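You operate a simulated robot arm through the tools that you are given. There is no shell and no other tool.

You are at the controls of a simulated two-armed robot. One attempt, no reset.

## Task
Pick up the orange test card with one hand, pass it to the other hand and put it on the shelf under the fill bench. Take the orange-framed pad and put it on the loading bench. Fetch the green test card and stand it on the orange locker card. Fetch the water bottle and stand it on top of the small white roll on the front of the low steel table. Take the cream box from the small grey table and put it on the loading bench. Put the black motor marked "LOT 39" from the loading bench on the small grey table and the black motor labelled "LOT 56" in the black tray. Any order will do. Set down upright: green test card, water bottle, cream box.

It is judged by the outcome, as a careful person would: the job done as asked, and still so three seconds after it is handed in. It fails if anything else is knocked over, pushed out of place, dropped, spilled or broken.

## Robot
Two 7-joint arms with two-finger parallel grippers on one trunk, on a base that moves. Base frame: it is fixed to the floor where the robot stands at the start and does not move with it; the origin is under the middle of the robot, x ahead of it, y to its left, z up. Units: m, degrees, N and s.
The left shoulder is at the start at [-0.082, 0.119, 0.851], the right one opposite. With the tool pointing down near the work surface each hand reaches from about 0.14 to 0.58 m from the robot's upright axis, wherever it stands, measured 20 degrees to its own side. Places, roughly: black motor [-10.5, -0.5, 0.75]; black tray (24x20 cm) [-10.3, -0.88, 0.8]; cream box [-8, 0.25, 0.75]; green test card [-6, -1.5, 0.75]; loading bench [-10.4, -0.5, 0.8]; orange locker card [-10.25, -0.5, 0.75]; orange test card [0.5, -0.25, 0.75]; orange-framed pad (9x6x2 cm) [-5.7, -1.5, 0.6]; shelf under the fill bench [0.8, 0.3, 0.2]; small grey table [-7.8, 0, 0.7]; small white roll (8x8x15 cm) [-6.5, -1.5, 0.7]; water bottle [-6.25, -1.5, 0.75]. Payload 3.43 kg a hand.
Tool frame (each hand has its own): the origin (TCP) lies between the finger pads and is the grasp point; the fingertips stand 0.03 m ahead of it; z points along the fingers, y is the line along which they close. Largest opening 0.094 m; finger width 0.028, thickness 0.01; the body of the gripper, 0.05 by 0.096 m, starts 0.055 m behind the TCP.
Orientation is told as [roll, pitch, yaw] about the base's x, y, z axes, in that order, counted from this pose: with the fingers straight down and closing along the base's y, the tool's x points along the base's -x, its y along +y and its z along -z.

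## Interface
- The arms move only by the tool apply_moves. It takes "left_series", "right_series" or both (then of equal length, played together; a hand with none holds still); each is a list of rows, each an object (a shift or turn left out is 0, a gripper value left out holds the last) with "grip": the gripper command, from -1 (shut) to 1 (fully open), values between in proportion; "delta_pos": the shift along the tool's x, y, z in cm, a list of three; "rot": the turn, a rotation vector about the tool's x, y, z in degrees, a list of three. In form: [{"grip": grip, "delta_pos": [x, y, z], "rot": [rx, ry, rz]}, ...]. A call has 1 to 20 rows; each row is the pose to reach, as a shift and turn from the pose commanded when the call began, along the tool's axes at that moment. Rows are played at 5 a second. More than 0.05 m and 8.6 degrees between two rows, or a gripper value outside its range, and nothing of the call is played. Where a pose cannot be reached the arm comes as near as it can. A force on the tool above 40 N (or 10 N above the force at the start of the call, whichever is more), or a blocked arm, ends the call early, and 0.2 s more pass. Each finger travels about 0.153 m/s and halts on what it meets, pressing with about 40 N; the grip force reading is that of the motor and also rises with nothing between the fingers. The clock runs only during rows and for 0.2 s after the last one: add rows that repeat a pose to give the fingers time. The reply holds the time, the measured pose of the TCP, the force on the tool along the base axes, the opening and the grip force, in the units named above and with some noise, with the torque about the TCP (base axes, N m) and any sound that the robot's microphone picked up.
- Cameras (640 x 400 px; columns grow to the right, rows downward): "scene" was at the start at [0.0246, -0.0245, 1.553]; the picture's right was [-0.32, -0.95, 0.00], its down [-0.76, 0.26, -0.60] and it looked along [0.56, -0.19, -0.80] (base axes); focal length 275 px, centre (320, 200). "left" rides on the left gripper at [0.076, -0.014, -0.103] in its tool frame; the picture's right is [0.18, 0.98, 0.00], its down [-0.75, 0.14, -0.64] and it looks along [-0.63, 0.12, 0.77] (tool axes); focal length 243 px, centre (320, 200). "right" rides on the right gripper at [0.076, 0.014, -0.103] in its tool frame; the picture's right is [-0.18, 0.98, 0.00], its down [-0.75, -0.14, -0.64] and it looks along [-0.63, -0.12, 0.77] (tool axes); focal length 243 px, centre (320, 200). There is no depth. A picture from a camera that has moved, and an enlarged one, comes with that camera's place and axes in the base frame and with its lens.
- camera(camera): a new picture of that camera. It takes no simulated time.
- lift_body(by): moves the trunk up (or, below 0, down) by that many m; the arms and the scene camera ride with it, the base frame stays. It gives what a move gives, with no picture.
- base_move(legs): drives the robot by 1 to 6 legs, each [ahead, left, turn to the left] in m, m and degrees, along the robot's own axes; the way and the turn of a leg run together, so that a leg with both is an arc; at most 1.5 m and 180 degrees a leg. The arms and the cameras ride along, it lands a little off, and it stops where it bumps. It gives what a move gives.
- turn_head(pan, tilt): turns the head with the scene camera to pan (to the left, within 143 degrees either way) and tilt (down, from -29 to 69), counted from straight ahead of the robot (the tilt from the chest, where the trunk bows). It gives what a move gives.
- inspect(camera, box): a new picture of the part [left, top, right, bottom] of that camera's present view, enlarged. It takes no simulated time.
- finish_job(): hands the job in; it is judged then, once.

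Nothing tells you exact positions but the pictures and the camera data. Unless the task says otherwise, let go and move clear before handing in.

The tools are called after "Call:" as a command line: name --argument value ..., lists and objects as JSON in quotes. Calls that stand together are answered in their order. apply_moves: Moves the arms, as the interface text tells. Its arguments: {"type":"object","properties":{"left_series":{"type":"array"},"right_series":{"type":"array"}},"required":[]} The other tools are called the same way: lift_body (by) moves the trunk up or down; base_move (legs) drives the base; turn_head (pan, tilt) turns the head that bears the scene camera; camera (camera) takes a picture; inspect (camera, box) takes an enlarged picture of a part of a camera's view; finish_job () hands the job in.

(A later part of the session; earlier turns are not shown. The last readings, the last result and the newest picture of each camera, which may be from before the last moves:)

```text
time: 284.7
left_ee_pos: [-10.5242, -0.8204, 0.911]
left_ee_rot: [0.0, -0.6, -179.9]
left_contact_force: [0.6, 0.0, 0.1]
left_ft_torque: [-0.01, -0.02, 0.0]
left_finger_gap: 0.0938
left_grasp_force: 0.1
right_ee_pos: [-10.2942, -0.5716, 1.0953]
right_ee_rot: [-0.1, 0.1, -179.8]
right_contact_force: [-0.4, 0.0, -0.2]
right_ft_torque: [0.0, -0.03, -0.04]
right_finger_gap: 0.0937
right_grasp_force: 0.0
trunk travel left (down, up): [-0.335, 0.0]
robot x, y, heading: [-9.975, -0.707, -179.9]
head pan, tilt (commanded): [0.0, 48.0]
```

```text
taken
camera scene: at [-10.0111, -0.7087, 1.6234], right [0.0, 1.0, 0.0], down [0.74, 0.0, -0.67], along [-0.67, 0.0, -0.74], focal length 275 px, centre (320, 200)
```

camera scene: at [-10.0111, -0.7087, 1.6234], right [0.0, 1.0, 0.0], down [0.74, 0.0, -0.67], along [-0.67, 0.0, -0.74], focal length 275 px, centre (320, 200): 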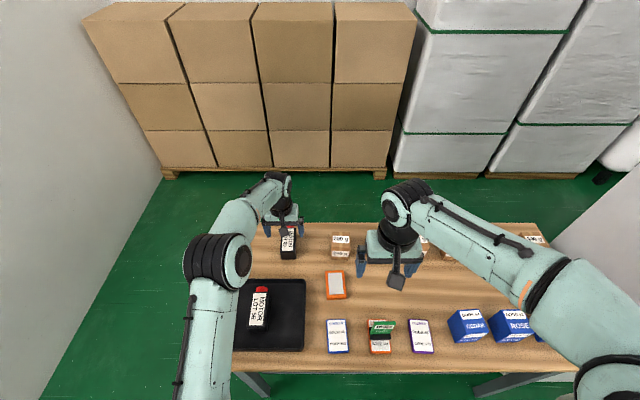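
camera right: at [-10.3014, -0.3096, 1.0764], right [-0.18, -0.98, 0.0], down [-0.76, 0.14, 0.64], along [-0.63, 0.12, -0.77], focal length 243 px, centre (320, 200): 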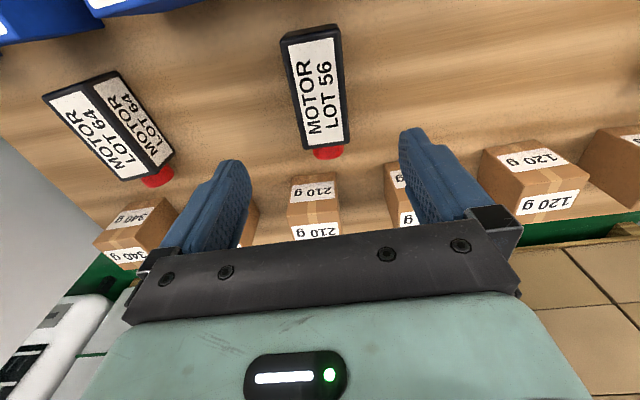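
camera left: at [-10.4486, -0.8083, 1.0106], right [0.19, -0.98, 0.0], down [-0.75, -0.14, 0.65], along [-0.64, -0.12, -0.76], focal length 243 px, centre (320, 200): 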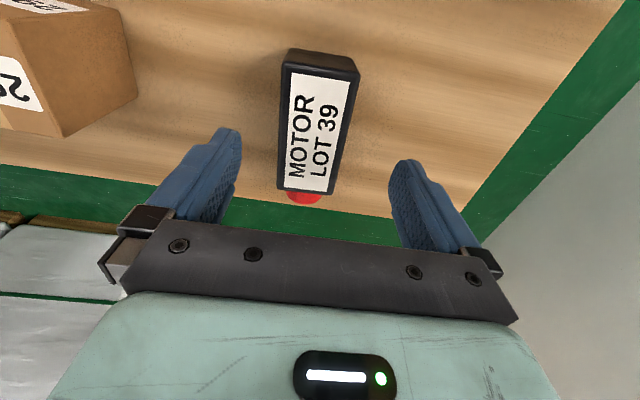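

Call:
apply_moves --left_series '[{"delta_pos": [0, 0, 2.5]}, {"delta_pos": [0, 0, 5]}, {"delta_pos": [0, 0, 6.7]}, {"delta_pos": [0, 0, 6.7]}, {"delta_pos": [0, 0, 6.7], "grip": 0.5}, {"delta_pos": [0, 0, 6.7], "grip": 0.2}, {"delta_pos": [0, 0, 6.7], "grip": 0}, {"delta_pos": [0, 0, 6.7], "grip": -1}, {"delta_pos": [0, 0, 6.7], "grip": -1}, {"delta_pos": [0, 0, 6.7], "grip": -1}]'

Call:
apply_moves --left_series '[{"delta_pos": [0, 0, -1]}, {"delta_pos": [0, 0, -4]}, {"delta_pos": [0, 0, -8]}, {"delta_pos": [0, 0, -12]}, {"delta_pos": [0, 0, -16]}, {"delta_pos": [0, 0, -16]}]'

Call:
camera --camera "left"

```text
time: 286.9
left_ee_pos: [-10.5255, -0.8183, 0.8429]
left_ee_rot: [0.0, -0.6, -180.0]
left_contact_force: [0.3, -0.1, -0.3]
left_ft_torque: [0.05, 0.02, 0.03]
left_finger_gap: 0.054
left_grasp_force: 39.9
right_ee_pos: [-10.2947, -0.5704, 1.0956]
right_ee_rot: [-0.1, 0.1, -179.8]
right_contact_force: [-0.8, -0.4, -0.3]
right_ft_torque: [0.01, 0.01, -0.03]
right_finger_gap: 0.0942
right_grasp_force: 0.0
trunk travel left (down, up): [-0.335, 0.0]
robot x, y, heading: [-9.975, -0.709, -179.9]
head pan, tilt (commanded): [0.0, 48.0]
```

```text
time: 288.3
left_ee_pos: [-10.5265, -0.8212, 1.0018]
left_ee_rot: [-0.1, -0.5, -179.8]
left_contact_force: [-0.5, 0.1, -4.2]
left_ft_torque: [0.0, -0.04, 0.0]
left_finger_gap: 0.0541
left_grasp_force: 40.4
right_ee_pos: [-10.2959, -0.5706, 1.0952]
right_ee_rot: [-0.2, 0.1, -179.9]
right_contact_force: [-0.5, 0.0, 0.4]
right_ft_torque: [0.02, -0.02, 0.03]
right_finger_gap: 0.0942
right_grasp_force: 0.0
trunk travel left (down, up): [-0.335, 0.0]
robot x, y, heading: [-9.9774, -0.7089, -180.1]
head pan, tilt (commanded): [0.0, 48.0]
```

```text
taken
camera left: at [-10.4509, -0.8087, 1.1029], right [0.19, -0.98, 0.0], down [-0.75, -0.14, 0.65], along [-0.64, -0.12, -0.76], focal length 243 px, centre (320, 200)
```

left: 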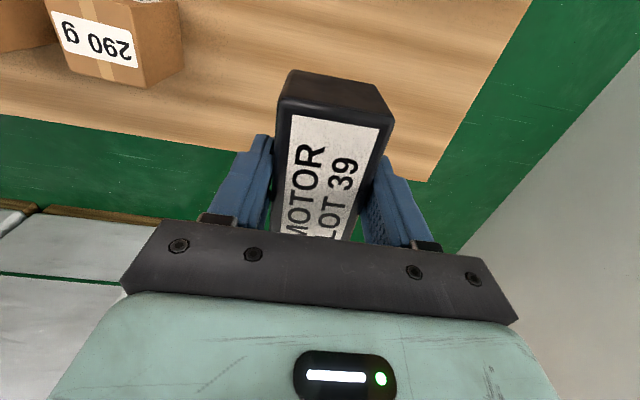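

LOT 39 is held. I back away from the bench, check everything there, then retract the hands for travel to the small grey table.

Call:
base_move --legs '[[-0.55, 0, 0]]'

Call:
apply_moves --left_series '[{"delta_pos": [4, 0, 0]}, {"delta_pos": [8, 0, 0]}, {"delta_pos": [12, 1, 0]}, {"delta_pos": [16, 3, 0]}, {"delta_pos": [20, 5, 0]}, {"delta_pos": [20, 5, 0]}]'

Call:
turn_head --pan 0 --tilt 35

Call:
inspect --camera "scene" --box '[160, 120, 480, 280]'

```text
time: 291.5
left_ee_pos: [-9.9563, -0.8249, 1.0028]
left_ee_rot: [0.0, -0.7, -179.1]
left_contact_force: [0.0, 0.3, -4.4]
left_ft_torque: [0.0, -0.03, 0.01]
left_finger_gap: 0.0542
left_grasp_force: 39.8
right_ee_pos: [-9.7288, -0.5706, 1.0959]
right_ee_rot: [0.0, 0.1, -179.0]
right_contact_force: [-0.1, -0.4, 0.1]
right_ft_torque: [-0.03, 0.02, 0.01]
right_finger_gap: 0.0942
right_grasp_force: 0.1
trunk travel left (down, up): [-0.335, 0.0]
robot x, y, heading: [-9.4086, -0.7072, -179.0]
head pan, tilt (commanded): [0.0, 48.0]
```

```text
time: 292.9
left_ee_pos: [-9.7574, -0.8717, 1.0021]
left_ee_rot: [0.0, -0.6, -179.2]
left_contact_force: [-0.2, -0.1, -3.1]
left_ft_torque: [0.0, -0.03, 0.0]
left_finger_gap: 0.0541
left_grasp_force: 39.9
right_ee_pos: [-9.7295, -0.5707, 1.0957]
right_ee_rot: [-0.2, 0.2, -179.0]
right_contact_force: [0.9, 0.8, 0.0]
right_ft_torque: [-0.02, 0.03, 0.03]
right_finger_gap: 0.0938
right_grasp_force: 0.0
trunk travel left (down, up): [-0.335, 0.0]
robot x, y, heading: [-9.4093, -0.7082, -179.1]
head pan, tilt (commanded): [0.0, 48.0]
```

```text
time: 293.7
left_ee_pos: [-9.7578, -0.873, 1.0008]
left_ee_rot: [0.1, -0.7, -179.1]
left_contact_force: [-0.5, 0.4, -3.7]
left_ft_torque: [-0.04, -0.06, 0.0]
left_finger_gap: 0.0543
left_grasp_force: 40.3
right_ee_pos: [-9.728, -0.5699, 1.0967]
right_ee_rot: [-0.1, 0.1, -179.1]
right_contact_force: [-0.3, -0.3, 0.3]
right_ft_torque: [-0.03, -0.02, -0.01]
right_finger_gap: 0.094
right_grasp_force: 0.1
trunk travel left (down, up): [-0.335, 0.0]
robot x, y, heading: [-9.4101, -0.6998, -179.2]
head pan, tilt (commanded): [0.0, 35.0]
```

```text
2.00 times, centred on (320, 200) of scene
camera zoom: at [-9.452, -0.7048, 1.6424], right [-0.02, 1.0, 0.0], down [0.57, 0.01, -0.82], along [-0.82, -0.01, -0.57], focal length 550 px, centre (320, 200)
```

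zoom: 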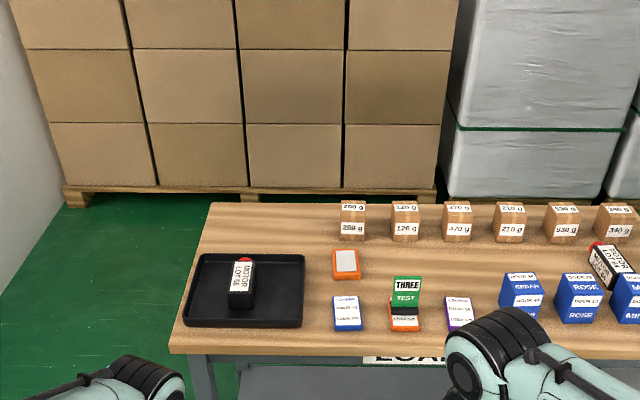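

The bench is in good order. I move to y≈-0.15, turn around and approach the small grey table from its -x side.

Call:
base_move --legs '[[-0.05, -0.55, 0], [0, 0, 179.2]]'

Call:
turn_head --pan 0 --tilt 30

Call:
camera --camera "scene"

```text
time: 306.2
left_ee_pos: [-9.0145, 0.0071, 1.0016]
left_ee_rot: [0.0, -0.6, -0.5]
left_contact_force: [-0.1, -0.6, -2.9]
left_ft_torque: [-0.03, 0.02, 0.0]
left_finger_gap: 0.0542
left_grasp_force: 40.0
right_ee_pos: [-9.0503, -0.2952, 1.0959]
right_ee_rot: [-0.1, 0.0, -0.5]
right_contact_force: [-0.6, -0.3, 0.3]
right_ft_torque: [-0.03, 0.0, 0.0]
right_finger_gap: 0.0943
right_grasp_force: 0.0
trunk travel left (down, up): [-0.335, 0.0]
robot x, y, heading: [-9.3661, -0.154, -0.3]
head pan, tilt (commanded): [0.0, 35.0]
```

```text
time: 306.9
left_ee_pos: [-9.0132, 0.0074, 1.0009]
left_ee_rot: [0.0, -0.6, -0.5]
left_contact_force: [0.5, -0.1, -3.7]
left_ft_torque: [-0.04, 0.07, 0.01]
left_finger_gap: 0.0542
left_grasp_force: 39.9
right_ee_pos: [-9.0486, -0.295, 1.096]
right_ee_rot: [-0.1, 0.1, -0.4]
right_contact_force: [0.3, -0.1, 0.0]
right_ft_torque: [-0.01, 0.01, -0.01]
right_finger_gap: 0.094
right_grasp_force: 0.1
trunk travel left (down, up): [-0.335, 0.0]
robot x, y, heading: [-9.3667, -0.155, -0.4]
head pan, tilt (commanded): [0.0, 30.0]
```

```text
taken
camera scene: at [-9.3226, -0.155, 1.6502], right [-0.01, -1.0, 0.0], down [-0.5, 0.01, -0.87], along [0.87, -0.01, -0.5], focal length 275 px, centre (320, 200)
```

scene: 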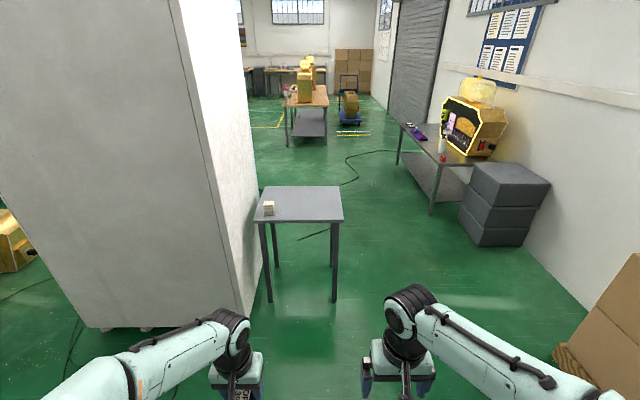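

The grey table's near edge is at x≈-7.95 (top z≈0.705, y -0.28…0.24) with the cream box at about [-7.88,0.16], and the tall fridge stands at y>0.36. I drive up facing +x to set LOT 39 down with the left hand.

Call:
base_move --legs '[[1.03, -0.04, 0.4]]'

Call:
lift_body --by -0.12

Call:
turn_head --pan 5 --tilt 45

Call:
camera --camera "scene"

Call:
camera --camera "left"

```text
time: 312.2
left_ee_pos: [-7.9821, -0.0398, 1.0013]
left_ee_rot: [-0.1, -0.6, -0.5]
left_contact_force: [0.7, -0.3, -3.7]
left_ft_torque: [0.01, 0.06, 0.01]
left_finger_gap: 0.0543
left_grasp_force: 39.8
right_ee_pos: [-8.0183, -0.3428, 1.0961]
right_ee_rot: [-0.1, 0.0, -0.5]
right_contact_force: [-0.5, 0.3, -0.3]
right_ft_torque: [0.01, 0.02, 0.04]
right_finger_gap: 0.0941
right_grasp_force: 0.0
trunk travel left (down, up): [-0.335, 0.0]
robot x, y, heading: [-8.3356, -0.2023, -0.6]
head pan, tilt (commanded): [0.0, 30.0]
```

```text
time: 313.7
left_ee_pos: [-7.9821, -0.0403, 0.8825]
left_ee_rot: [0.0, -0.6, -0.4]
left_contact_force: [-0.1, -0.2, -4.2]
left_ft_torque: [-0.03, 0.06, 0.0]
left_finger_gap: 0.0542
left_grasp_force: 40.0
right_ee_pos: [-8.017, -0.3437, 0.9759]
right_ee_rot: [0.0, 0.1, -0.3]
right_contact_force: [-0.8, -0.3, 0.0]
right_ft_torque: [0.02, 0.03, 0.0]
right_finger_gap: 0.0941
right_grasp_force: 0.1
trunk travel left (down, up): [-0.215, 0.12]
robot x, y, heading: [-8.3355, -0.2019, -0.7]
head pan, tilt (commanded): [0.0, 30.0]
```

```text
time: 314.5
left_ee_pos: [-7.9811, -0.0408, 0.8817]
left_ee_rot: [0.0, -0.5, -0.5]
left_contact_force: [0.9, -0.1, -2.7]
left_ft_torque: [-0.03, 0.02, 0.01]
left_finger_gap: 0.0539
left_grasp_force: 39.7
right_ee_pos: [-8.0185, -0.3433, 0.9759]
right_ee_rot: [-0.2, 0.1, -0.4]
right_contact_force: [0.0, 0.3, -0.5]
right_ft_torque: [0.01, 0.01, 0.02]
right_finger_gap: 0.094
right_grasp_force: 0.1
trunk travel left (down, up): [-0.215, 0.12]
robot x, y, heading: [-8.3354, -0.2025, -0.2]
head pan, tilt (commanded): [5.0, 45.0]
```

```text
taken
camera scene: at [-8.2984, -0.1967, 1.5032], right [0.08, -1.0, 0.0], down [-0.7, -0.06, -0.71], along [0.71, 0.06, -0.71], focal length 275 px, centre (320, 200)
```

scene: 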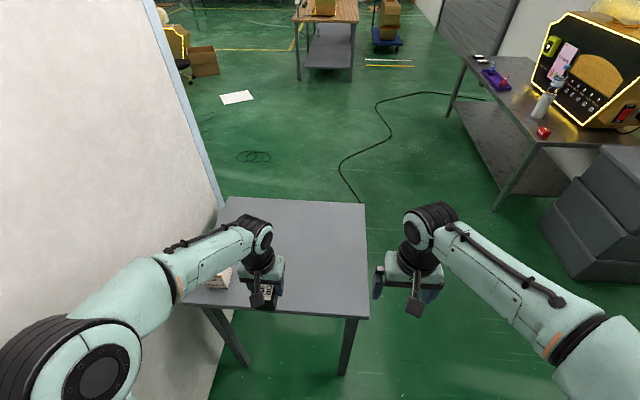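

```text
taken
camera left: at [-8.0613, -0.0562, 0.9821], right [-0.18, 0.98, 0.0], down [0.75, 0.14, 0.65], along [0.64, 0.11, -0.76], focal length 243 px, centre (320, 200)
```

left: 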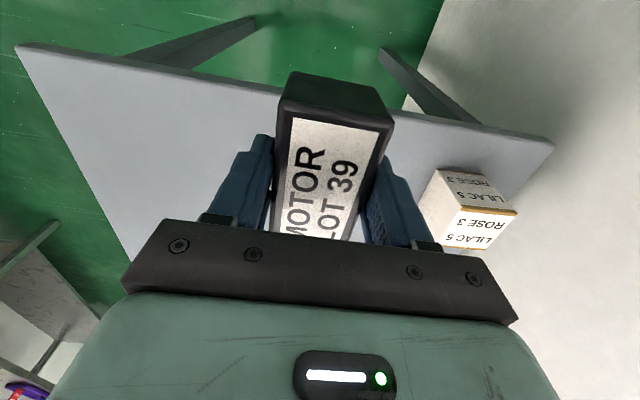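

Call:
apply_moves --left_series '[{"delta_pos": [-4, -1, 0]}, {"delta_pos": [-8, -2, 0]}, {"delta_pos": [-12, -3.5, 1]}, {"delta_pos": [-15, -5, 3]}, {"delta_pos": [-18, -5, 6]}, {"delta_pos": [-18, -5, 9]}, {"delta_pos": [-18, -5, 11]}, {"delta_pos": [-18, -5, 11]}]'

Call:
camera --camera "scene"

Call:
camera --camera "left"

```text
time: 316.3
left_ee_pos: [-7.8027, -0.0917, 0.7807]
left_ee_rot: [-0.2, -1.5, -0.4]
left_contact_force: [-3.9, -0.3, 38.6]
left_ft_torque: [0.01, -0.08, 0.02]
left_finger_gap: 0.0544
left_grasp_force: 40.5
right_ee_pos: [-8.0215, -0.3429, 0.977]
right_ee_rot: [0.1, 0.0, -0.4]
right_contact_force: [-0.2, -0.2, 0.9]
right_ft_torque: [0.01, 0.0, 0.0]
right_finger_gap: 0.0939
right_grasp_force: 0.0
trunk travel left (down, up): [-0.215, 0.12]
robot x, y, heading: [-8.3342, -0.2013, -0.6]
head pan, tilt (commanded): [5.0, 45.0]
```

```text
taken
camera scene: at [-8.3024, -0.1974, 1.5035], right [0.08, -1.0, 0.0], down [-0.7, -0.06, -0.71], along [0.71, 0.06, -0.71], focal length 275 px, centre (320, 200)
```

scene: 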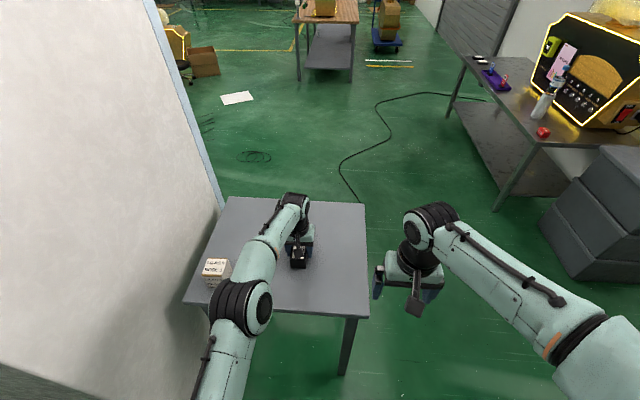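

```text
taken
camera left: at [-7.8833, -0.1074, 0.8803], right [-0.18, 0.98, -0.01], down [0.74, 0.14, 0.66], along [0.65, 0.11, -0.75], focal length 243 px, centre (320, 200)
```

left: 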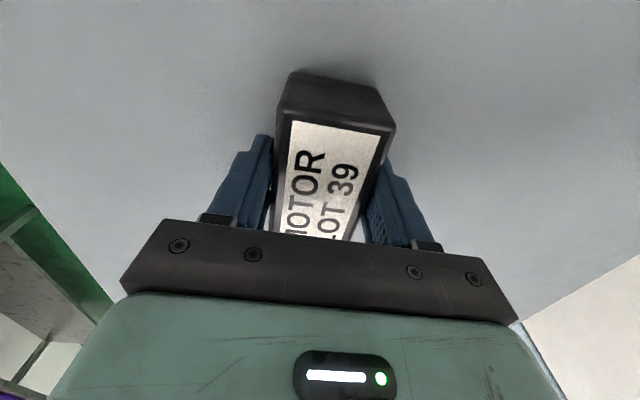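

The motor is already pressing on the table (top z≈0.74). I ease up, then release.

Call:
apply_moves --left_series '[{"delta_pos": [0, 0, -0.4]}, {"delta_pos": [0, 0, -0.8]}, {"delta_pos": [0, 0, -0.8]}]'

```text
time: 317.1
left_ee_pos: [-7.8036, -0.091, 0.7794]
left_ee_rot: [0.0, -0.4, -0.5]
left_contact_force: [5.3, -1.7, 10.8]
left_ft_torque: [-0.14, -1.05, -0.07]
left_finger_gap: 0.0542
left_grasp_force: 39.7
right_ee_pos: [-8.0184, -0.3422, 0.9751]
right_ee_rot: [0.0, 0.1, -0.4]
right_contact_force: [-0.3, -0.6, -1.0]
right_ft_torque: [0.01, 0.01, -0.03]
right_finger_gap: 0.0938
right_grasp_force: 0.0
trunk travel left (down, up): [-0.215, 0.12]
robot x, y, heading: [-8.336, -0.2007, -0.6]
head pan, tilt (commanded): [5.0, 45.0]
```

Call:
apply_moves --left_series '[{"delta_pos": [0, 0, -0.1]}, {"delta_pos": [0, 0, -0.1], "grip": 0.3}, {"delta_pos": [0, 0, -0.1], "grip": 0.5}, {"delta_pos": [0, 0, -0.1], "grip": 0.7}, {"delta_pos": [0, 0, -0.1], "grip": 0.7}, {"delta_pos": [0, 0, -2]}, {"delta_pos": [0, 0, -6]}, {"delta_pos": [0, 0, -10]}, {"delta_pos": [0, 0, -14]}, {"delta_pos": [0, 0, -14]}]'

Call:
camera --camera "left"

Call:
inspect --camera "scene" --box '[170, 180, 390, 320]'

```text
time: 319.3
left_ee_pos: [-7.817, -0.0944, 0.9172]
left_ee_rot: [0.0, -0.5, -0.5]
left_contact_force: [0.3, 1.1, 0.9]
left_ft_torque: [0.03, 0.02, -0.03]
left_finger_gap: 0.0795
left_grasp_force: 0.2
left hand out of reach, approached as far as the arm can: row 9, 10
right_ee_pos: [-8.0175, -0.3438, 0.9762]
right_ee_rot: [-0.1, 0.2, -0.4]
right_contact_force: [-0.7, -0.4, -0.9]
right_ft_torque: [0.01, 0.0, 0.02]
right_finger_gap: 0.0944
right_grasp_force: 0.0
trunk travel left (down, up): [-0.215, 0.12]
robot x, y, heading: [-8.3372, -0.2019, -0.6]
head pan, tilt (commanded): [5.0, 45.0]
```

```text
taken
camera left: at [-7.8952, -0.109, 1.0174], right [-0.18, 0.98, 0.0], down [0.75, 0.14, 0.65], along [0.64, 0.11, -0.76], focal length 243 px, centre (320, 200)
```

left: 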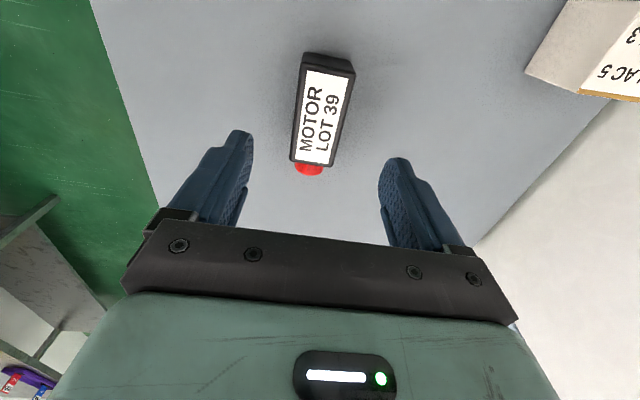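

```text
2.86 times, centred on (280, 250) of scene
camera zoom: at [-8.2981, -0.1967, 1.5031], right [0.08, -1.0, 0.0], down [-0.71, -0.06, -0.71], along [0.7, 0.06, -0.71], focal length 786 px, centre (434, 57)
```

zoom: 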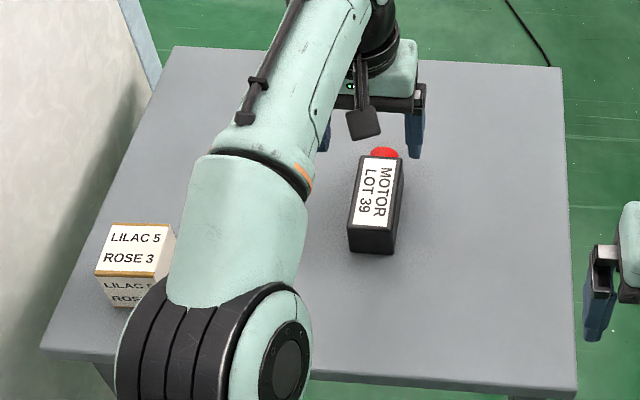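

LOT 39 stands on the grey table. The cream box ("LILAC 5 ROSE 3") is at about [-7.903,0.134], near the fridge, so I'll take it with the right hand from a turned stance. First I back up and retract the left hand.

Call:
base_move --legs '[[-0.25, 0, 0]]'

Call:
apply_moves --left_series '[{"delta_pos": [4, 0, 0]}, {"delta_pos": [8, 1, 0]}, {"delta_pos": [12, 2, 0]}, {"delta_pos": [16, 3, -1]}, {"delta_pos": [20, 4, -2]}, {"delta_pos": [24, 5, -3]}, {"delta_pos": [26, 6, -3]}, {"delta_pos": [26, 6, -3]}]'

Call:
base_move --legs '[[0.18, 0.0, 35]]'

Call:
turn_head --pan 0 --tilt 45

Call:
camera --camera "scene"

```text
time: 321.1
left_ee_pos: [-8.0659, -0.0943, 0.9169]
left_ee_rot: [0.0, -0.7, -1.0]
left_contact_force: [0.0, -0.5, -0.3]
left_ft_torque: [-0.01, -0.03, 0.0]
left_finger_gap: 0.0801
left_grasp_force: 0.1
right_ee_pos: [-8.2703, -0.342, 0.9758]
right_ee_rot: [-0.1, 0.1, -0.7]
right_contact_force: [-0.4, -0.1, 0.3]
right_ft_torque: [0.01, 0.01, -0.01]
right_finger_gap: 0.0941
right_grasp_force: 0.0
trunk travel left (down, up): [-0.215, 0.12]
robot x, y, heading: [-8.5823, -0.2011, -0.7]
head pan, tilt (commanded): [5.0, 45.0]
```

```text
time: 322.9
left_ee_pos: [-8.3252, -0.0295, 0.9433]
left_ee_rot: [0.1, -0.6, -0.9]
left_contact_force: [0.0, -0.8, -0.8]
left_ft_torque: [0.01, -0.01, 0.02]
left_finger_gap: 0.0801
left_grasp_force: 0.1
right_ee_pos: [-8.2696, -0.3426, 0.9755]
right_ee_rot: [-0.1, 0.1, -0.8]
right_contact_force: [-0.1, -0.2, 0.6]
right_ft_torque: [-0.02, 0.01, 0.01]
right_finger_gap: 0.094
right_grasp_force: 0.1
trunk travel left (down, up): [-0.215, 0.12]
robot x, y, heading: [-8.5858, -0.1975, -0.9]
head pan, tilt (commanded): [5.0, 45.0]
```

```text
time: 324.9
left_ee_pos: [-8.2922, 0.1401, 0.9434]
left_ee_rot: [0.1, -0.5, 33.4]
left_contact_force: [-0.7, -0.4, 1.3]
left_ft_torque: [0.0, -0.05, -0.01]
left_finger_gap: 0.08
left_grasp_force: 0.1
right_ee_pos: [-8.0704, -0.0883, 0.9752]
right_ee_rot: [-0.1, 0.1, 33.4]
right_contact_force: [0.7, -0.1, 0.1]
right_ft_torque: [0.02, 0.0, -0.03]
right_finger_gap: 0.0942
right_grasp_force: 0.1
trunk travel left (down, up): [-0.215, 0.12]
robot x, y, heading: [-8.4099, -0.15, 33.2]
head pan, tilt (commanded): [5.0, 45.0]
```

```text
time: 325.6
left_ee_pos: [-8.2921, 0.1392, 0.943]
left_ee_rot: [-0.1, -0.6, 33.3]
left_contact_force: [-0.8, -0.1, 0.2]
left_ft_torque: [-0.02, 0.0, 0.01]
left_finger_gap: 0.0798
left_grasp_force: 0.0
right_ee_pos: [-8.0701, -0.0903, 0.9754]
right_ee_rot: [-0.1, 0.1, 33.4]
right_contact_force: [-0.5, 0.8, 0.0]
right_ft_torque: [0.01, 0.02, 0.0]
right_finger_gap: 0.0938
right_grasp_force: 0.1
trunk travel left (down, up): [-0.215, 0.12]
robot x, y, heading: [-8.4099, -0.1465, 33.1]
head pan, tilt (commanded): [0.0, 45.0]
```

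```text
taken
camera scene: at [-8.3803, -0.1289, 1.5031], right [0.55, -0.84, 0.0], down [-0.59, -0.39, -0.71], along [0.59, 0.39, -0.71], focal length 275 px, centre (320, 200)
```

scene: 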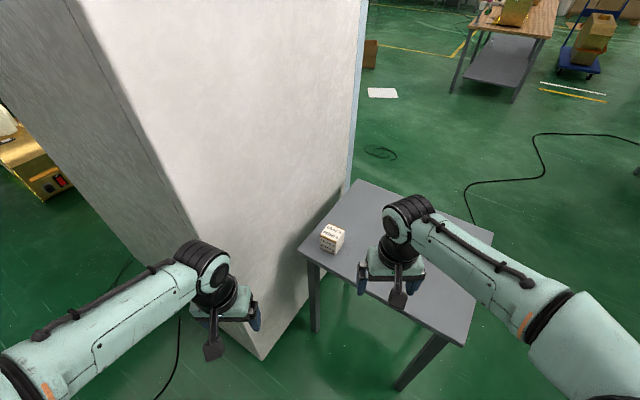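

Call:
apply_moves --left_series '[{"delta_pos": [0, -3, 0]}, {"delta_pos": [0, -6, 0]}, {"delta_pos": [0, -6, 0]}]'

Call:
base_move --legs '[[0.11, 0.0, 2]]'

Call:
camera --camera "scene"

Call:
camera --camera "right"

```text
time: 326.4
left_ee_pos: [-8.2586, 0.0875, 0.9409]
left_ee_rot: [0.1, -0.6, 33.4]
left_contact_force: [0.2, 0.0, -1.2]
left_ft_torque: [0.01, 0.01, 0.0]
left_finger_gap: 0.0798
left_grasp_force: 0.0
right_ee_pos: [-8.0706, -0.0887, 0.9756]
right_ee_rot: [-0.1, 0.0, 33.4]
right_contact_force: [0.0, -0.5, 0.3]
right_ft_torque: [0.01, 0.0, 0.0]
right_finger_gap: 0.0938
right_grasp_force: 0.1
trunk travel left (down, up): [-0.215, 0.12]
robot x, y, heading: [-8.4123, -0.1507, 33.3]
head pan, tilt (commanded): [0.0, 45.0]
```

```text
time: 327.6
left_ee_pos: [-8.1726, 0.1571, 0.9411]
left_ee_rot: [0.0, -0.5, 35.2]
left_contact_force: [0.5, -0.5, 0.1]
left_ft_torque: [-0.03, 0.0, -0.02]
left_finger_gap: 0.0799
left_grasp_force: 0.1
right_ee_pos: [-7.9769, -0.0151, 0.9761]
right_ee_rot: [-0.1, 0.2, 35.4]
right_contact_force: [0.3, 1.3, -0.4]
right_ft_torque: [0.0, 0.03, -0.01]
right_finger_gap: 0.0939
right_grasp_force: 0.0
trunk travel left (down, up): [-0.215, 0.12]
robot x, y, heading: [-8.3172, -0.0841, 35.3]
head pan, tilt (commanded): [0.0, 45.0]
```

```text
taken
camera scene: at [-8.2869, -0.0638, 1.5031], right [0.58, -0.82, 0.0], down [-0.58, -0.41, -0.71], along [0.58, 0.41, -0.71], focal length 275 px, centre (320, 200)
```

scene: 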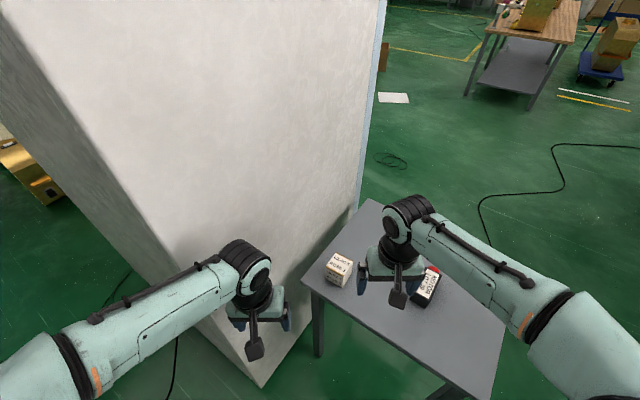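

```text
taken
camera right: at [-8.0485, -0.0461, 1.0779], right [-0.42, 0.91, 0.0], down [0.7, 0.32, 0.64], along [0.58, 0.27, -0.77], focal length 243 px, centre (320, 200)
```

right: 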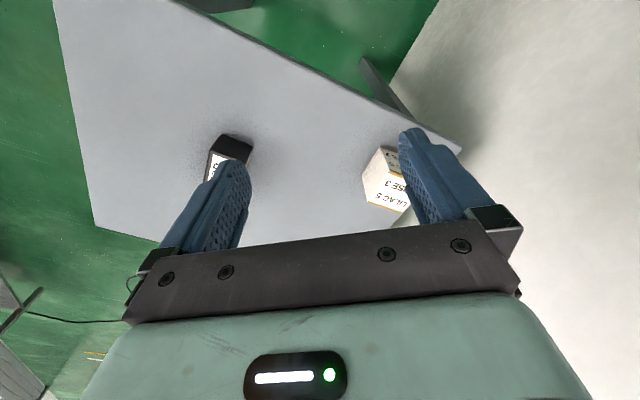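

Call:
inspect --camera "scene" --box '[300, 230, 396, 300]'

Call:
inspect --camera "right" --box '[340, 120, 460, 240]'

Call:
inspect --camera "left" --box '[0, 0, 640, 400]'

```text
5.71 times, centred on (348, 265) of scene
camera zoom: at [-8.2869, -0.0638, 1.5031], right [0.58, -0.82, 0.0], down [-0.58, -0.41, -0.71], along [0.58, 0.41, -0.71], focal length 1571 px, centre (160, -171)
```

zoom: 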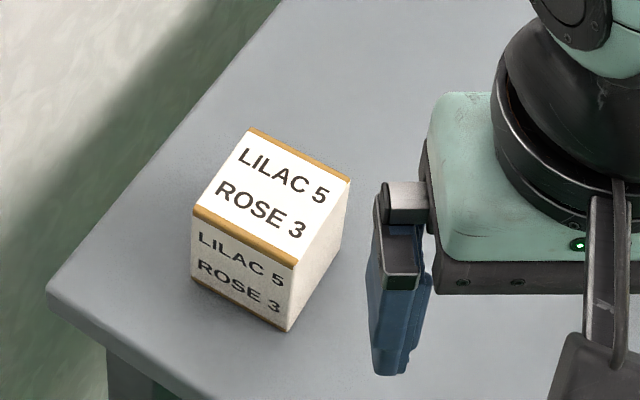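

```text
3.33 times, centred on (400, 180) of right
camera zoom: at [-8.0485, -0.0461, 1.0779], right [-0.42, 0.91, 0.0], down [0.7, 0.32, 0.64], along [0.58, 0.27, -0.77], focal length 809 px, centre (53, 267)
```

zoom: 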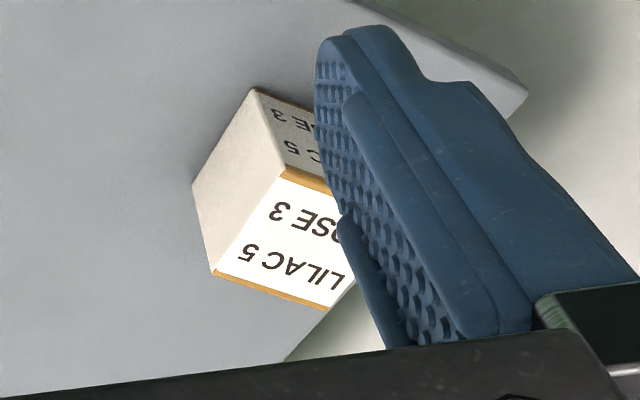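

```text
1.00 times, centred on (320, 200) of left (not enlarged: the box is as wide or as high as the picture)
camera zoom: at [-8.2289, 0.0983, 1.0415], right [-0.72, 0.7, 0.0], down [0.53, 0.55, 0.65], along [0.45, 0.46, -0.76], focal length 243 px, centre (320, 200)
```

zoom: 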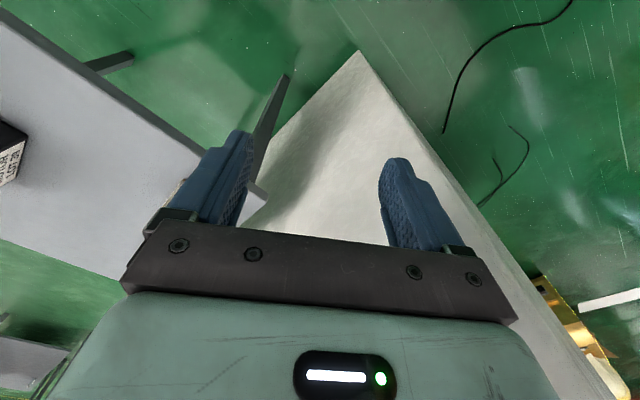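

The cream box is 6×6×6.7 cm at about [-7.900,0.140], standing z 0.74…0.807; the fridge face is at y≈0.33, well clear. I bring the right hand above it, squared to the box.

Call:
apply_moves --right_series '[{"delta_pos": [-3, 1.6, 0], "rot": [0, 0, 7], "grip": 1}, {"delta_pos": [-6, 3.2, 0], "rot": [0, 0, 14]}, {"delta_pos": [-9, 4.8, 1], "rot": [0, 0, 21]}, {"delta_pos": [-12, 6.5, 3], "rot": [0, 0, 28]}, {"delta_pos": [-15.2, 8.1, 5], "rot": [0, 0, 35.4]}, {"delta_pos": [-15.2, 8.1, 6], "rot": [0, 0, 35.4]}, {"delta_pos": [-15.2, 8.1, 6], "rot": [0, 0, 35.4]}]'

Call:
camera --camera "right"

Call:
camera --camera "scene"

```text
time: 329.2
left_ee_pos: [-8.1731, 0.1553, 0.9405]
left_ee_rot: [-0.1, -0.5, 35.2]
left_contact_force: [0.1, 0.3, -0.6]
left_ft_torque: [-0.02, -0.01, -0.02]
left_finger_gap: 0.0798
left_grasp_force: 0.1
right_ee_pos: [-7.9011, 0.1407, 0.9123]
right_ee_rot: [-0.1, 0.1, 0.0]
right_contact_force: [-1.0, 0.4, 0.4]
right_ft_torque: [0.0, -0.01, -0.04]
right_finger_gap: 0.0937
right_grasp_force: 0.0
trunk travel left (down, up): [-0.215, 0.12]
robot x, y, heading: [-8.3208, -0.0881, 35.1]
head pan, tilt (commanded): [0.0, 45.0]
```

```text
taken
camera right: at [-7.9767, 0.1561, 1.0146], right [0.19, 0.98, 0.0], down [0.75, -0.14, 0.64], along [0.63, -0.12, -0.77], focal length 243 px, centre (320, 200)
```

right: 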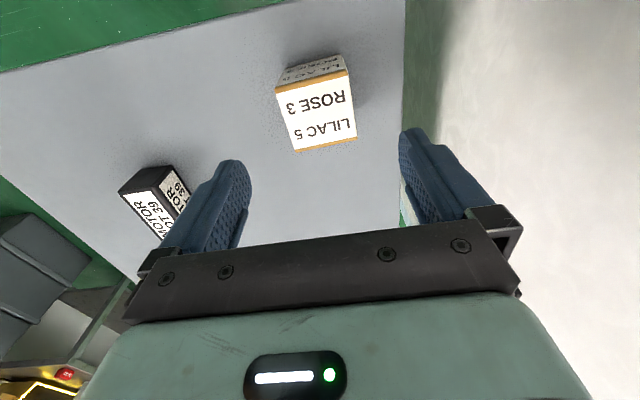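

```text
taken
camera scene: at [-8.2875, -0.064, 1.5031], right [0.58, -0.82, 0.0], down [-0.58, -0.41, -0.71], along [0.58, 0.41, -0.71], focal length 275 px, centre (320, 200)
```

scene: 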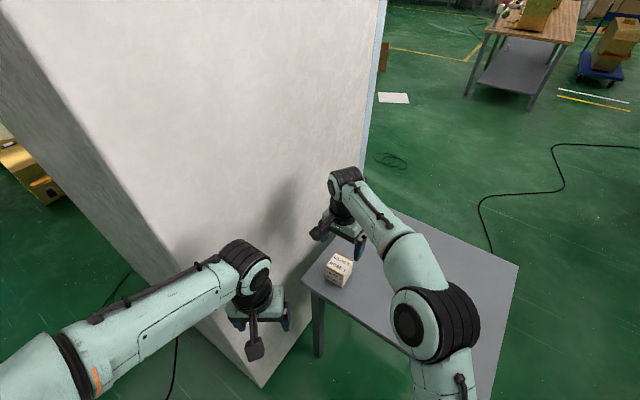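

Call:
apply_moves --right_series '[{"delta_pos": [0.2, 0, 4]}, {"delta_pos": [0.2, 0, 8]}, {"delta_pos": [0.2, 0, 11]}, {"delta_pos": [0.2, 0, 12.8]}, {"delta_pos": [0.2, 0, 12.8]}]'

Call:
camera --camera "right"

Call:
inspect --camera "scene" --box '[290, 180, 482, 320]'

```text
time: 330.4
left_ee_pos: [-8.172, 0.1562, 0.9395]
left_ee_rot: [0.0, -0.6, 35.1]
left_contact_force: [0.1, 0.7, 0.0]
left_ft_torque: [-0.01, 0.0, 0.0]
left_finger_gap: 0.08
left_grasp_force: 0.0
right_ee_pos: [-7.9016, 0.1388, 0.7831]
right_ee_rot: [-0.1, 0.0, -0.1]
right_contact_force: [-0.1, 0.4, -0.9]
right_ft_torque: [0.02, -0.01, 0.0]
right_finger_gap: 0.0939
right_grasp_force: 0.1
trunk travel left (down, up): [-0.215, 0.12]
robot x, y, heading: [-8.3162, -0.0871, 35.5]
head pan, tilt (commanded): [0.0, 45.0]
```

```text
taken
camera right: at [-7.9782, 0.154, 0.886], right [0.19, 0.98, 0.0], down [0.75, -0.14, 0.64], along [0.63, -0.12, -0.77], focal length 243 px, centre (320, 200)
```

right: 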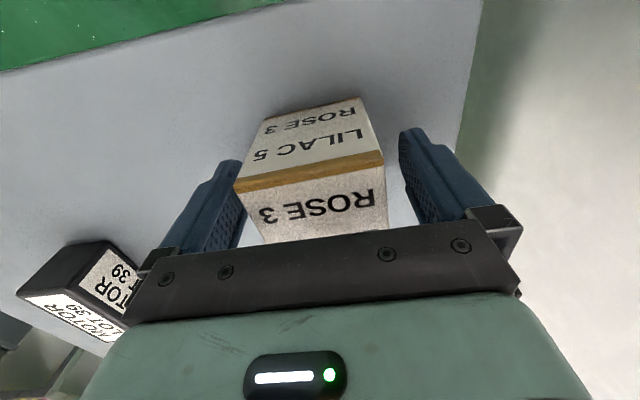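

```text
2.86 times, centred on (386, 250) of scene
camera zoom: at [-8.2877, -0.0644, 1.5031], right [0.58, -0.82, 0.0], down [-0.58, -0.41, -0.71], along [0.58, 0.41, -0.71], focal length 786 px, centre (131, 57)
```

zoom: 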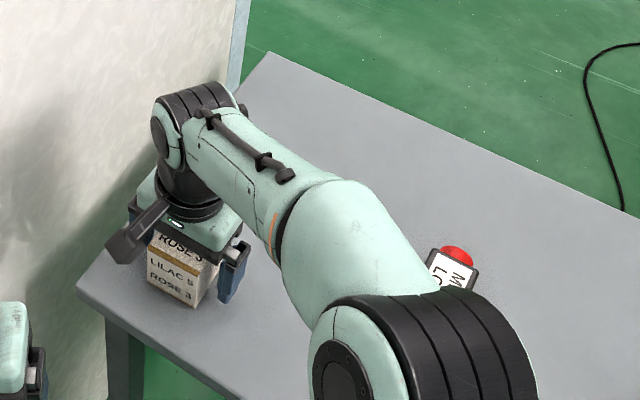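

Call:
apply_moves --right_series '[{"grip": 0.6}, {"grip": 0.4}, {"grip": 0.2}, {"grip": -0.2}, {"grip": -1}, {"grip": -1}, {"grip": -1}]'

Call:
apply_moves --right_series '[{"delta_pos": [0, 0, -1]}, {"delta_pos": [0, 0, -4]}, {"delta_pos": [0, 0, -8]}, {"delta_pos": [0, 0, -12]}, {"delta_pos": [0, 0, -15]}, {"delta_pos": [0, 0, -15]}]'

Call:
camera --camera "right"

Call:
camera --camera "scene"

```text
time: 332.0
left_ee_pos: [-8.1745, 0.156, 0.9421]
left_ee_rot: [0.0, -0.5, 35.2]
left_contact_force: [0.8, -0.6, -0.1]
left_ft_torque: [-0.01, 0.0, 0.02]
left_finger_gap: 0.0799
left_grasp_force: 0.2
right_ee_pos: [-7.9017, 0.1404, 0.7845]
right_ee_rot: [-0.1, 0.1, -0.1]
right_contact_force: [-1.5, 0.4, 0.2]
right_ft_torque: [0.03, 0.0, 0.05]
right_finger_gap: 0.0645
right_grasp_force: 39.8
trunk travel left (down, up): [-0.215, 0.12]
robot x, y, heading: [-8.3157, -0.084, 35.3]
head pan, tilt (commanded): [0.0, 45.0]
```

```text
time: 333.4
left_ee_pos: [-8.1728, 0.1545, 0.9408]
left_ee_rot: [0.0, -0.6, 35.2]
left_contact_force: [0.3, -0.3, -0.2]
left_ft_torque: [0.01, -0.01, 0.0]
left_finger_gap: 0.08
left_grasp_force: 0.0
right_ee_pos: [-7.9021, 0.1389, 0.9368]
right_ee_rot: [-0.2, 0.1, -0.1]
right_contact_force: [-1.0, 0.2, -0.2]
right_ft_torque: [0.0, 0.02, 0.0]
right_finger_gap: 0.0645
right_grasp_force: 39.9
trunk travel left (down, up): [-0.215, 0.12]
robot x, y, heading: [-8.3197, -0.0861, 35.3]
head pan, tilt (commanded): [0.0, 45.0]
```

```text
taken
camera right: at [-7.9787, 0.1542, 1.0384], right [0.19, 0.98, 0.0], down [0.75, -0.14, 0.64], along [0.63, -0.12, -0.77], focal length 243 px, centre (320, 200)
```

right: 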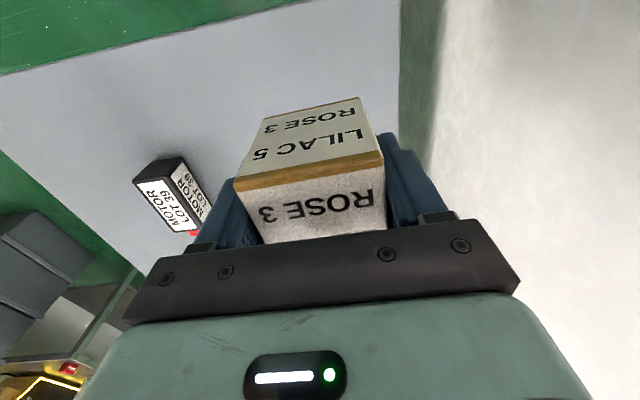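

```text
taken
camera scene: at [-8.2875, -0.0643, 1.5031], right [0.58, -0.82, 0.0], down [-0.58, -0.41, -0.71], along [0.58, 0.41, -0.71], focal length 275 px, centre (320, 200)
```

scene: 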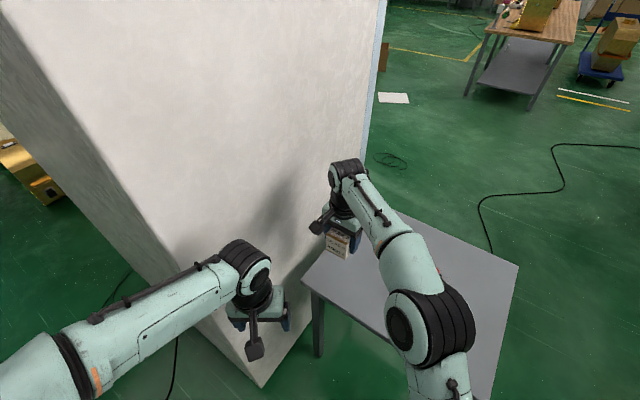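

The cream box is held upright (grip 6.45 cm). I back away diagonally, raise the trunk and turn toward the loading bench.

Call:
base_move --legs '[[-0.45, 0, 0]]'

Call:
lift_body --by 0.12

Call:
apply_moves --right_series '[{"delta_pos": [2, -2, 0], "rot": [0, 0, -7]}, {"delta_pos": [4, -4, 0], "rot": [0, 0, -14]}, {"delta_pos": [6, -6, 0], "rot": [0, 0, -21]}, {"delta_pos": [8, -8, 0], "rot": [0, 0, -28]}, {"delta_pos": [9, -9, 0], "rot": [0, 0, -35]}, {"delta_pos": [9, -9, 0], "rot": [0, 0, -35]}]'

Call:
camera --camera "scene"

```text
time: 336.2
left_ee_pos: [-8.5459, -0.1069, 0.9409]
left_ee_rot: [0.0, -0.6, 35.7]
left_contact_force: [-0.1, 0.3, -0.3]
left_ft_torque: [-0.04, 0.02, -0.03]
left_finger_gap: 0.08
left_grasp_force: 0.1
right_ee_pos: [-8.2756, -0.1205, 0.9359]
right_ee_rot: [-0.1, 0.1, 0.4]
right_contact_force: [-0.1, -1.0, -1.4]
right_ft_torque: [0.01, -0.04, -0.02]
right_finger_gap: 0.064
right_grasp_force: 40.2
trunk travel left (down, up): [-0.215, 0.12]
robot x, y, heading: [-8.6895, -0.3519, 35.8]
head pan, tilt (commanded): [0.0, 45.0]
```

```text
time: 337.7
left_ee_pos: [-8.5468, -0.1082, 1.0601]
left_ee_rot: [0.0, -0.5, 35.7]
left_contact_force: [-0.8, 0.7, -0.2]
left_ft_torque: [0.04, -0.01, -0.02]
left_finger_gap: 0.0796
left_grasp_force: 0.2
right_ee_pos: [-8.2768, -0.1223, 1.0565]
right_ee_rot: [-0.2, 0.1, 0.4]
right_contact_force: [0.0, 0.0, -1.1]
right_ft_torque: [0.0, -0.02, 0.01]
right_finger_gap: 0.0641
right_grasp_force: 40.1
trunk travel left (down, up): [-0.335, 0.0]
robot x, y, heading: [-8.6891, -0.3505, 35.6]
head pan, tilt (commanded): [0.0, 45.0]
```

```text
time: 339.1
left_ee_pos: [-8.5454, -0.107, 1.0607]
left_ee_rot: [0.0, -0.5, 35.7]
left_contact_force: [0.4, 1.2, -0.1]
left_ft_torque: [0.0, 0.0, -0.01]
left_finger_gap: 0.08
left_grasp_force: 0.1
right_ee_pos: [-8.3626, -0.2119, 1.0555]
right_ee_rot: [-0.2, 0.1, 35.6]
right_contact_force: [-0.2, -0.4, -0.9]
right_ft_torque: [0.04, 0.08, 0.0]
right_finger_gap: 0.0641
right_grasp_force: 40.3
trunk travel left (down, up): [-0.335, 0.0]
robot x, y, heading: [-8.6865, -0.3529, 35.6]
head pan, tilt (commanded): [0.0, 45.0]
```

```text
taken
camera scene: at [-8.6602, -0.3288, 1.6276], right [0.58, -0.81, 0.0], down [-0.57, -0.41, -0.71], along [0.57, 0.41, -0.71], focal length 275 px, centre (320, 200)
```

scene: 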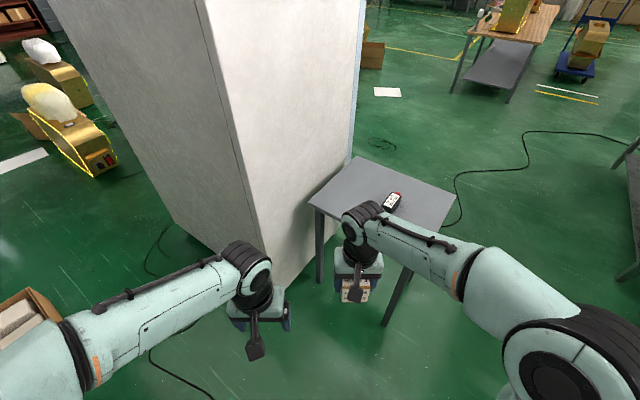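

Call:
base_move --legs '[[0, 0, 144.4], [0.75, -0.02, 0]]'

Call:
turn_head --pan 0 --tilt 42

Call:
camera --camera "scene"

```text
time: 349.2
left_ee_pos: [-9.7098, -0.4693, 1.0612]
left_ee_rot: [-0.1, -0.6, -178.2]
left_contact_force: [0.5, 0.0, 0.6]
left_ft_torque: [0.02, 0.0, 0.0]
left_finger_gap: 0.0798
left_grasp_force: 0.1
right_ee_pos: [-9.8031, -0.2799, 1.056]
right_ee_rot: [-0.2, 0.0, -178.6]
right_contact_force: [0.5, 0.4, -1.6]
right_ft_torque: [-0.01, -0.02, -0.01]
right_finger_gap: 0.0641
right_grasp_force: 40.0
trunk travel left (down, up): [-0.335, 0.0]
robot x, y, heading: [-9.4553, -0.3513, -178.2]
head pan, tilt (commanded): [0.0, 45.0]
```

```text
time: 349.8
left_ee_pos: [-9.7101, -0.4687, 1.0611]
left_ee_rot: [-0.1, -0.6, -178.2]
left_contact_force: [0.0, 0.0, -0.9]
left_ft_torque: [0.03, -0.01, 0.05]
left_finger_gap: 0.08
left_grasp_force: 0.0
right_ee_pos: [-9.8019, -0.2798, 1.0569]
right_ee_rot: [-0.1, 0.1, -178.5]
right_contact_force: [-1.0, -0.5, -1.0]
right_ft_torque: [-0.01, -0.02, -0.01]
right_finger_gap: 0.0637
right_grasp_force: 40.0
trunk travel left (down, up): [-0.335, 0.0]
robot x, y, heading: [-9.4564, -0.3469, -178.2]
head pan, tilt (commanded): [0.0, 42.0]
```

```text
taken
camera scene: at [-9.4952, -0.349, 1.6319], right [-0.03, 1.0, 0.0], down [0.67, 0.02, -0.74], along [-0.74, -0.02, -0.67], focal length 275 px, centre (320, 200)
```

scene: 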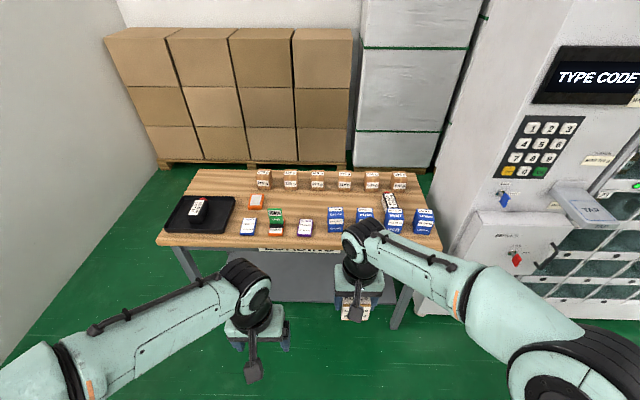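

Call:
camera --camera "right"

Call:
inspect --camera "scene" --box '[150, 150, 450, 260]'

```text
taken
camera right: at [-9.7272, -0.2919, 1.1588], right [-0.16, -0.99, 0.0], down [-0.76, 0.12, 0.64], along [-0.63, 0.1, -0.77], focal length 243 px, centre (320, 200)
```

right: 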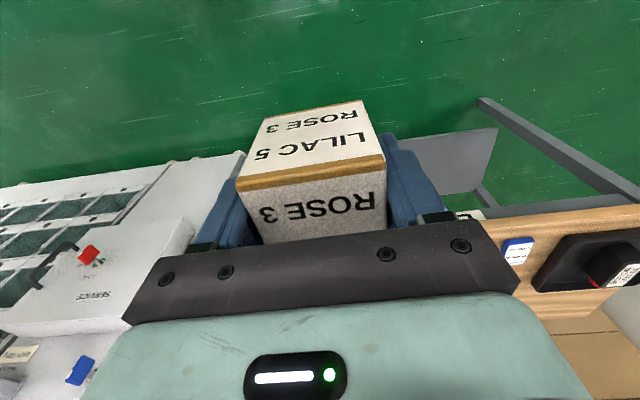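

```text
2.13 times, centred on (300, 205) of scene
camera zoom: at [-9.4952, -0.349, 1.6319], right [-0.03, 1.0, 0.0], down [0.67, 0.02, -0.74], along [-0.74, -0.02, -0.67], focal length 587 px, centre (363, 189)
```

zoom: 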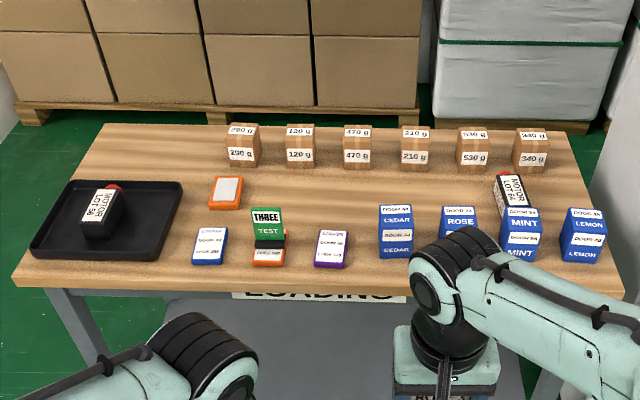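

Call:
base_move --legs '[[0.4, 0.15, -1.8]]'

Call:
turn_head --pan 0 --tilt 48

Call:
camera --camera "scene"

Call:
camera --camera "left"

```text
time: 352.4
left_ee_pos: [-10.1084, -0.6181, 1.0606]
left_ee_rot: [0.0, -0.5, -179.8]
left_contact_force: [-0.2, 0.6, 0.2]
left_ft_torque: [-0.01, -0.01, -0.01]
left_finger_gap: 0.08
left_grasp_force: 0.1
right_ee_pos: [-10.1963, -0.4255, 1.056]
right_ee_rot: [-0.1, 0.2, 179.7]
right_contact_force: [0.3, -0.1, -0.8]
right_ft_torque: [0.03, 0.0, 0.01]
right_finger_gap: 0.064
right_grasp_force: 39.7
trunk travel left (down, up): [-0.335, 0.0]
robot x, y, heading: [-9.851, -0.5035, -179.9]
head pan, tilt (commanded): [0.0, 42.0]
```

```text
time: 353.1
left_ee_pos: [-10.1094, -0.6181, 1.0608]
left_ee_rot: [0.0, -0.4, -179.9]
left_contact_force: [0.8, -0.6, -0.9]
left_ft_torque: [-0.02, 0.02, 0.01]
left_finger_gap: 0.0801
left_grasp_force: 0.1
right_ee_pos: [-10.1971, -0.4266, 1.057]
right_ee_rot: [-0.1, 0.2, 179.8]
right_contact_force: [-0.6, -0.4, -1.1]
right_ft_torque: [0.0, -0.03, 0.02]
right_finger_gap: 0.0641
right_grasp_force: 39.6
trunk travel left (down, up): [-0.335, 0.0]
robot x, y, heading: [-9.8512, -0.5045, -180.0]
head pan, tilt (commanded): [0.0, 48.0]
```

```text
taken
camera scene: at [-9.8864, -0.5045, 1.6235], right [0.0, 1.0, 0.0], down [0.74, 0.0, -0.67], along [-0.67, 0.0, -0.74], focal length 275 px, centre (320, 200)
```

scene: 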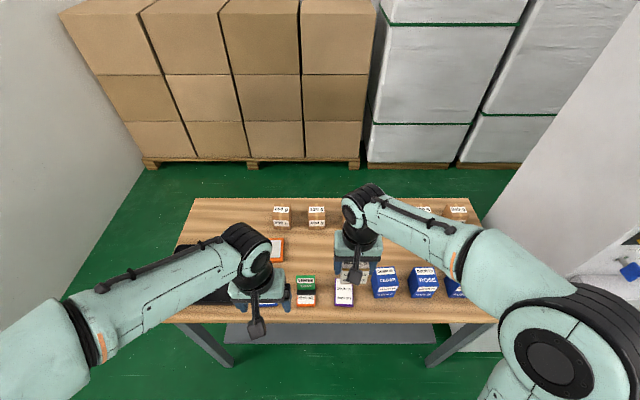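

```text
taken
camera left: at [-10.0334, -0.6051, 1.1616], right [0.19, -0.98, 0.0], down [-0.75, -0.14, 0.65], along [-0.64, -0.12, -0.76], focal length 243 px, centre (320, 200)
```

left: 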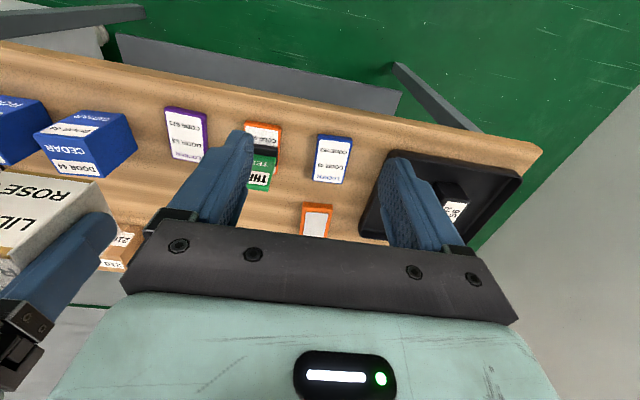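

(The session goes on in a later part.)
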